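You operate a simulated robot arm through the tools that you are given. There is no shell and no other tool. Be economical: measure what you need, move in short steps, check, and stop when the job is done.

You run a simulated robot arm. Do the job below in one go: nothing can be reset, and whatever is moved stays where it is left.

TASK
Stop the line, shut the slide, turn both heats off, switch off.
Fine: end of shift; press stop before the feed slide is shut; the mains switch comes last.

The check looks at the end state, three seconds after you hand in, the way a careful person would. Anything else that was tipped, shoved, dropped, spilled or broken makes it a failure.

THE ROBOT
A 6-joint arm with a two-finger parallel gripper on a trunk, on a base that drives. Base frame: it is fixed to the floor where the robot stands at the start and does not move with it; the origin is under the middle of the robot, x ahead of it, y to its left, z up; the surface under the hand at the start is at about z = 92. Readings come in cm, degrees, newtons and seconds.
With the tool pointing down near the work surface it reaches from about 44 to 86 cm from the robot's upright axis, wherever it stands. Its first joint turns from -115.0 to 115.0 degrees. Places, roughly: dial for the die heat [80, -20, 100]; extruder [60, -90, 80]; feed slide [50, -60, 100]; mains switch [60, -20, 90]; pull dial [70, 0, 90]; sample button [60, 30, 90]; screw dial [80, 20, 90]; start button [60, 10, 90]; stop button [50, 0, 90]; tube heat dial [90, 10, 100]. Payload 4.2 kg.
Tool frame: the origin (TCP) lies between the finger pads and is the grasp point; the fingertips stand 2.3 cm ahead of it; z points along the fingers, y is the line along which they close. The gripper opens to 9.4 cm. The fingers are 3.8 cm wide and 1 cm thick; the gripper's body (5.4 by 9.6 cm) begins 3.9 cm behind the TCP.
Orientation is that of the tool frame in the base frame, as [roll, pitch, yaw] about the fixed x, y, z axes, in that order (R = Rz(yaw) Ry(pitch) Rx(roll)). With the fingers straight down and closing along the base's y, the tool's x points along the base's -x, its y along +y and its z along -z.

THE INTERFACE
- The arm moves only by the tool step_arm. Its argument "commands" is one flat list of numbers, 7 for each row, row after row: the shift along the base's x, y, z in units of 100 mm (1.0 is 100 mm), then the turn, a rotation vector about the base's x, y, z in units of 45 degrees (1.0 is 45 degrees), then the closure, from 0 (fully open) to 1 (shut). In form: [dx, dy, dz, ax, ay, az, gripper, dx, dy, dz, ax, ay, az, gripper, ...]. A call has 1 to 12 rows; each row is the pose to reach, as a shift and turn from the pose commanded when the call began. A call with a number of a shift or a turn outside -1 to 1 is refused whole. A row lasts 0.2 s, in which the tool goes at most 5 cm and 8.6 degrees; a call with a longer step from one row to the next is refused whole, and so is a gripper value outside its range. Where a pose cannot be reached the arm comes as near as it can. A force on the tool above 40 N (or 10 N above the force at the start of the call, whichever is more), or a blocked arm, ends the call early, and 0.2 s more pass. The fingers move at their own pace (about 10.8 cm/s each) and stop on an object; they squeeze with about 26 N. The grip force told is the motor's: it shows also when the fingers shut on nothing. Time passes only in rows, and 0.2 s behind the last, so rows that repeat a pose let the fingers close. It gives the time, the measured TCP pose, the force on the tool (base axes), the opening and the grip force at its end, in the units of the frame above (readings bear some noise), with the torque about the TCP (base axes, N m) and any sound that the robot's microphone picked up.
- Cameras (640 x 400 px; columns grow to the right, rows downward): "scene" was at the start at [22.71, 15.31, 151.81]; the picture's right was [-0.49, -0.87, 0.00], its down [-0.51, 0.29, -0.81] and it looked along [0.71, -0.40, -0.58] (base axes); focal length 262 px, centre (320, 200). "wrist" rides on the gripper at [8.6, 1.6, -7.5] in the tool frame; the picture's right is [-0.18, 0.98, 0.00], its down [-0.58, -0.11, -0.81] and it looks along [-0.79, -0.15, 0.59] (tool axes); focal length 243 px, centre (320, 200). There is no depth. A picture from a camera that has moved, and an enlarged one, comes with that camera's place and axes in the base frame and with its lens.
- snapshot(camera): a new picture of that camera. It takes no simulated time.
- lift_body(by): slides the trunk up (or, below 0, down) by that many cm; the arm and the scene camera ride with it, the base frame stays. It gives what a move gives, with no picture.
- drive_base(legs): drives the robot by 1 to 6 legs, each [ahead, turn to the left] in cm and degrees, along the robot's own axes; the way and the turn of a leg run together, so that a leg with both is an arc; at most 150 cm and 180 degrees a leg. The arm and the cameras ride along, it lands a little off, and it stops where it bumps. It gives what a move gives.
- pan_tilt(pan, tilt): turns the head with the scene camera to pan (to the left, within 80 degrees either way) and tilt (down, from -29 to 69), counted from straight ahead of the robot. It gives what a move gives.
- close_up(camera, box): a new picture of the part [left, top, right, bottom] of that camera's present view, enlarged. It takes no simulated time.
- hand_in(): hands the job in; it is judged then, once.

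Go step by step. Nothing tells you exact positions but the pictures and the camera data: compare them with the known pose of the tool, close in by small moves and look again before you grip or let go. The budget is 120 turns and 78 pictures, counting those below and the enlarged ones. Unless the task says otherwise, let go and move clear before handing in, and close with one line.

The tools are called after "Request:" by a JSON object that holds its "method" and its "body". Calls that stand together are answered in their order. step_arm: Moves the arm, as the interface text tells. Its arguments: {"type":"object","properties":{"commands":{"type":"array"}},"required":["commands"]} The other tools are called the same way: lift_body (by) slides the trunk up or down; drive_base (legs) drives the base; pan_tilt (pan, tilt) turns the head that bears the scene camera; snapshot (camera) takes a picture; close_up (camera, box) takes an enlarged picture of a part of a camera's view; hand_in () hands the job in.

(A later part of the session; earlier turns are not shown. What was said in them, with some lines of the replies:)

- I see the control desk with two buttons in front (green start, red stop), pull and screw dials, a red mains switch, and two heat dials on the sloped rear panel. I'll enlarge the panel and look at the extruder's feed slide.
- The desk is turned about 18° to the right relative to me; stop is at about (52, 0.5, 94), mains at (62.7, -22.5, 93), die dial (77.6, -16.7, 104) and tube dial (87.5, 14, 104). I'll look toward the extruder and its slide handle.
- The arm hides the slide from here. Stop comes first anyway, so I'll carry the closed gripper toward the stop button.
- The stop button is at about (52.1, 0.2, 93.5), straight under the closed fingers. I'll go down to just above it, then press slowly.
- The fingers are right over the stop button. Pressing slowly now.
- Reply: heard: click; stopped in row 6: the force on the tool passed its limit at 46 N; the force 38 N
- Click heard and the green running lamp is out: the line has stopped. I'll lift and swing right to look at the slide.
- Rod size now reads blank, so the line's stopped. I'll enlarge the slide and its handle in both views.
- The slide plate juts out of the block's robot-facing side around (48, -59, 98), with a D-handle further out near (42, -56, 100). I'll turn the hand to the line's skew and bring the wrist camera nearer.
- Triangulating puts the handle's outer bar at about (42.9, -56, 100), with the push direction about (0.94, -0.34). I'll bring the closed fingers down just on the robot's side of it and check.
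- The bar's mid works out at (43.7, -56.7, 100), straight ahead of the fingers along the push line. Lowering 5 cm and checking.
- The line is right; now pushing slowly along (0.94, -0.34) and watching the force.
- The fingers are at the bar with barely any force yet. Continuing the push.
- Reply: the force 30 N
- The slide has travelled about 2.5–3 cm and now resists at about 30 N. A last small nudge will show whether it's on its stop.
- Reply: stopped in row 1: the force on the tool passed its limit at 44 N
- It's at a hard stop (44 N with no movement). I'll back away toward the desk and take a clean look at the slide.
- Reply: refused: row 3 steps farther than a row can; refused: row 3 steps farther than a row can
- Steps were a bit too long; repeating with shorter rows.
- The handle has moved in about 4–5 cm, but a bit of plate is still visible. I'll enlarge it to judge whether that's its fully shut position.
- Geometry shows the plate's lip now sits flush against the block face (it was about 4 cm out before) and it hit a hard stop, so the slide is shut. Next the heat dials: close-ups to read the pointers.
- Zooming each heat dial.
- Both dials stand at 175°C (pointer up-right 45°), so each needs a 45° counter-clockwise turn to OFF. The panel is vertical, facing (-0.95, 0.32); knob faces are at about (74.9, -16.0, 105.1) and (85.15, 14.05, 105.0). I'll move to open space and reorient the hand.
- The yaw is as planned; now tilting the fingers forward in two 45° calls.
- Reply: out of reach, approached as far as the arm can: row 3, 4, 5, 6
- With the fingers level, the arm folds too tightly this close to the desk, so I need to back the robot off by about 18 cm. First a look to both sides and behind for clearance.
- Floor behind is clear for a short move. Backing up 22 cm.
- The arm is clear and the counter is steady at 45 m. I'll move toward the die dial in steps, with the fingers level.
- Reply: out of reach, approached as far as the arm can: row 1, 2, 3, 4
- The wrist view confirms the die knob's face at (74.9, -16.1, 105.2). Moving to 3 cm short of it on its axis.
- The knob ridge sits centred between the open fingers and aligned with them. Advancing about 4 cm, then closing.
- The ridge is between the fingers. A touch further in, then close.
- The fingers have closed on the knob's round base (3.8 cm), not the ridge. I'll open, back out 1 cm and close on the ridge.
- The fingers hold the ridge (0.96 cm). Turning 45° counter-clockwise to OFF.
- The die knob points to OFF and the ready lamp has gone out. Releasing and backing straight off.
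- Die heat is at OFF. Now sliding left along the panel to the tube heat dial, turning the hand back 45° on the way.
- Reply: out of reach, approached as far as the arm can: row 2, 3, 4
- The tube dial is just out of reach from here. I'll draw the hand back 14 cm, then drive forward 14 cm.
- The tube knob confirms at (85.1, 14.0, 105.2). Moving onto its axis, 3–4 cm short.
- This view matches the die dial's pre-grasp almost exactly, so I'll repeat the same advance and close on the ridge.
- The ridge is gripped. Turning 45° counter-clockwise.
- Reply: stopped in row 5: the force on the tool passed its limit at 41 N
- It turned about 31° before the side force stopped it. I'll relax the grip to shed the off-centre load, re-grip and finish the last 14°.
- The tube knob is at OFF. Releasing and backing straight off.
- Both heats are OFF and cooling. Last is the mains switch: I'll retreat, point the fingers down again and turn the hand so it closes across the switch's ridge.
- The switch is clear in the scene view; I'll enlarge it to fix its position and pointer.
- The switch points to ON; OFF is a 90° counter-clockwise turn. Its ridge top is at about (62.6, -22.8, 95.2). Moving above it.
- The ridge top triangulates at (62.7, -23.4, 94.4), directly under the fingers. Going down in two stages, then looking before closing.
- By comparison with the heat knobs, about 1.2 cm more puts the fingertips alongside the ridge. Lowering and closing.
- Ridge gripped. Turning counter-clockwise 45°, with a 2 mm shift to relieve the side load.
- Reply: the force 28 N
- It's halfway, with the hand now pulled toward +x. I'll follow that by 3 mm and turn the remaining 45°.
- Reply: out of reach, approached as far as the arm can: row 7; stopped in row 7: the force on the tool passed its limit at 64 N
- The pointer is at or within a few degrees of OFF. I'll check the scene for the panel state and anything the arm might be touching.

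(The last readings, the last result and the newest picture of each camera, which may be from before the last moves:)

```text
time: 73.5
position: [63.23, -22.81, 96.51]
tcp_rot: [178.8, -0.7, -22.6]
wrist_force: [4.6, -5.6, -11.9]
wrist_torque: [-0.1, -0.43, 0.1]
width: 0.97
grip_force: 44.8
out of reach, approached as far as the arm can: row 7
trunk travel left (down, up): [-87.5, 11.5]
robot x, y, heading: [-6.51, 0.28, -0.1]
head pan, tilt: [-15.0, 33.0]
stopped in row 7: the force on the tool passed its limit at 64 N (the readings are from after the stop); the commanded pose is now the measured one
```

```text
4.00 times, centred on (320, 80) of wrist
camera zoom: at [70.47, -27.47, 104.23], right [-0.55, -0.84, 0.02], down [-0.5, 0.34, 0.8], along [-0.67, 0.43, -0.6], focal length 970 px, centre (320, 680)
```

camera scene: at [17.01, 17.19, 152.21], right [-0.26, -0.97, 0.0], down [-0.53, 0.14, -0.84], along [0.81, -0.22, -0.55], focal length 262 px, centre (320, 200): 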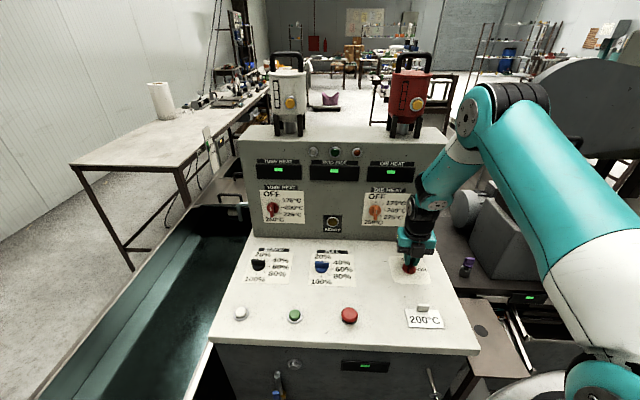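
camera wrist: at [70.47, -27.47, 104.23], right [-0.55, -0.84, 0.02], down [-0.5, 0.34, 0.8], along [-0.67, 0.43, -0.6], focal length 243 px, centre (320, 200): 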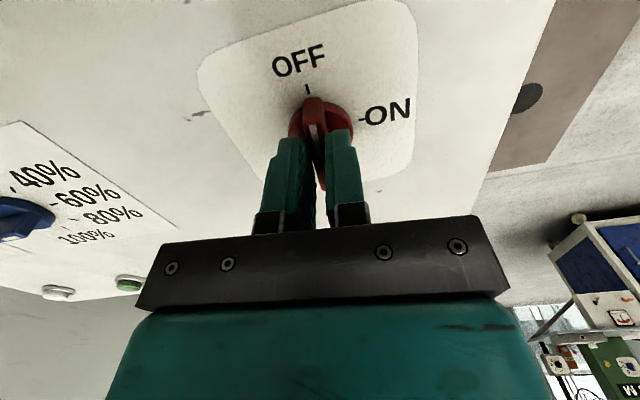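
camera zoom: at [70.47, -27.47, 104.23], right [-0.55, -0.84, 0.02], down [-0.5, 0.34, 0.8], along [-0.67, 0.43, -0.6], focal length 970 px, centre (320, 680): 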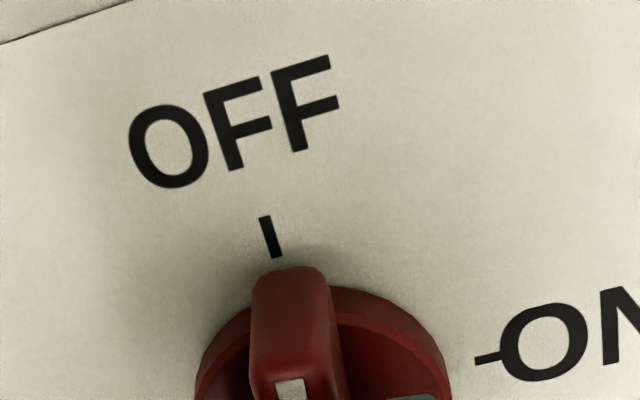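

All displays are dashes and the lamps are out: mains is off. Releasing and lifting clear.

Request:
{"method": "step_arm", "body": {"commands": [0, 0, 0, 0, 0, 0, 0.4, 0, 0, 0, 0, 0, 0, 0.4, 0, 0, 0.2, 0, 0, 0, 0.4, 0, 0, 0.6, 0, 0, 0, 0.4, -0.2, 0, 1, 0, 0, 0, 0.4]}}

Request:
{"method": "step_arm", "body": {"commands": [-0.3, -0.1, 0.3, 0, 0, 0, 0.4, -0.6, -0.2, 0.6, 0, 0, 0, 0.4, -0.9, -0.3, 0.8, 0, 0, 0, 0.4, -0.9, -0.3, 0.8, 0, 0, 0, 0.4]}}

Request:
{"method": "snapshot", "body": {"camera": "scene"}}

Request:
{"method": "close_up", "body": {"camera": "scene", "box": [370, 240, 450, 290]}}

Request:
{"method": "close_up", "body": {"camera": "scene", "box": [230, 130, 450, 250]}}

```text
time: 74.7
position: [61.25, -22.46, 106.66]
tcp_rot: [178.8, -0.6, -22.9]
wrist_force: [0.9, -0.1, 0.0]
wrist_torque: [-0.03, 0.05, 0.01]
width: 5.66
grip_force: 0.1
out of reach, approached as far as the arm can: row 5
trunk travel left (down, up): [-87.5, 11.5]
robot x, y, heading: [-7.09, -0.15, -0.4]
head pan, tilt: [-15.0, 33.0]
```

```text
time: 75.7
position: [53.68, -20.5, 114.48]
tcp_rot: [178.9, -0.7, -22.7]
wrist_force: [0.6, -0.4, -0.8]
wrist_torque: [0.0, -0.03, -0.01]
width: 5.65
grip_force: 0.0
out of reach, approached as far as the arm can: row 1, 2, 3, 4
trunk travel left (down, up): [-87.5, 11.5]
robot x, y, heading: [-6.45, -0.04, -0.1]
head pan, tilt: [-15.0, 33.0]
```

```text
10 pictures are left
camera scene: at [16.95, 17.31, 152.22], right [-0.26, -0.97, 0.0], down [-0.53, 0.14, -0.84], along [0.81, -0.22, -0.54], focal length 262 px, centre (320, 200)
```

scene: 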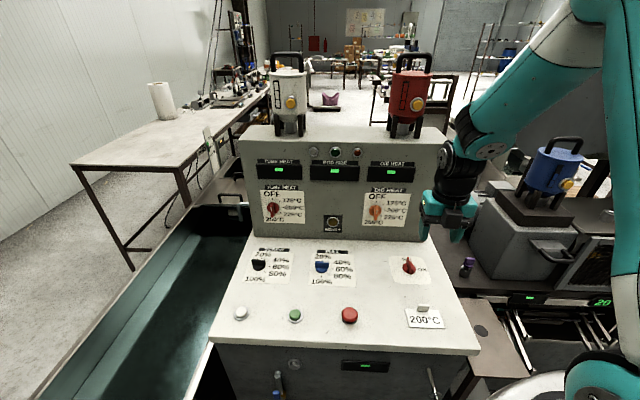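

```text
8.00 times, centred on (410, 265) of scene
camera zoom: at [16.95, 17.31, 152.22], right [-0.26, -0.97, 0.0], down [-0.53, 0.14, -0.84], along [0.81, -0.22, -0.54], focal length 2100 px, centre (-400, -320)
```

zoom: 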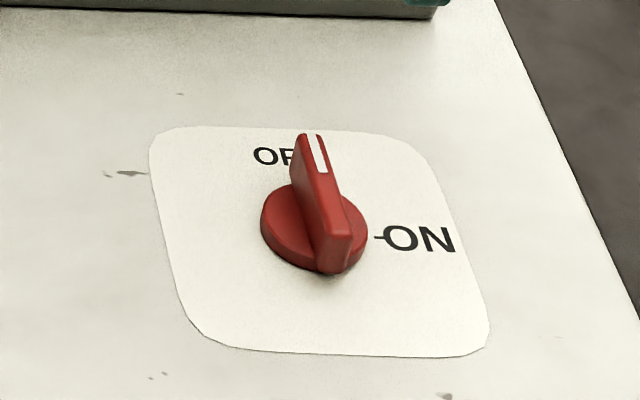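

```text
2.91 times, centred on (340, 190) of scene
camera zoom: at [16.95, 17.31, 152.22], right [-0.26, -0.97, 0.0], down [-0.53, 0.14, -0.84], along [0.81, -0.22, -0.54], focal length 764 px, centre (262, 229)
```

zoom: 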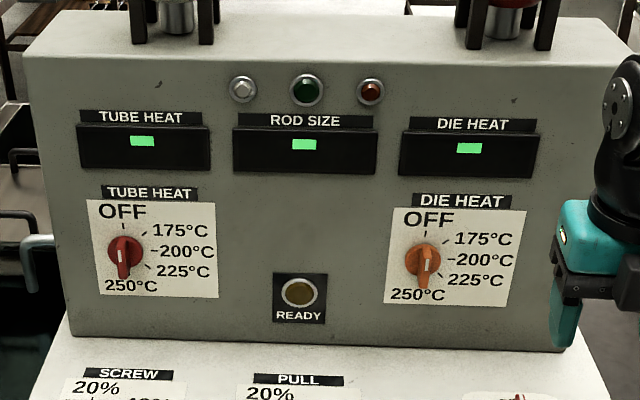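

Mains and both heats are at OFF. One last check of the slide.

Request:
{"method": "close_up", "body": {"camera": "scene", "box": [480, 170, 600, 290]}}

```text
3.33 times, centred on (540, 230) of scene
camera zoom: at [16.95, 17.31, 152.22], right [-0.26, -0.97, 0.0], down [-0.53, 0.14, -0.84], along [0.81, -0.22, -0.54], focal length 875 px, centre (-413, 100)
```

zoom: 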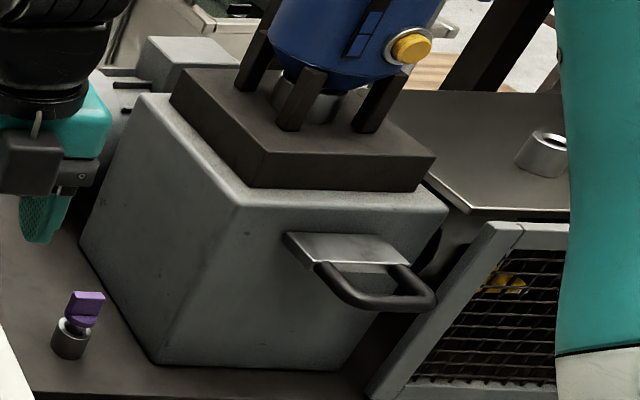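

Stop was pressed first, the slide is pushed in flush against its hard stop, both heats are at OFF, and the mains is off. The hand is clear, so I'm handing in.

Request:
{"method": "hand_in", "body": {}}

```text
The job is handed in.
```

The shutdown is done and handed in, in the order you asked: line stopped first, feed slide shut, die and tube heats both turned to OFF, and mains switched off last. All displays and lamps are out, and nothing else was seen to move. The slide was judged shut because it hit a hard stop and sits flush with the block.
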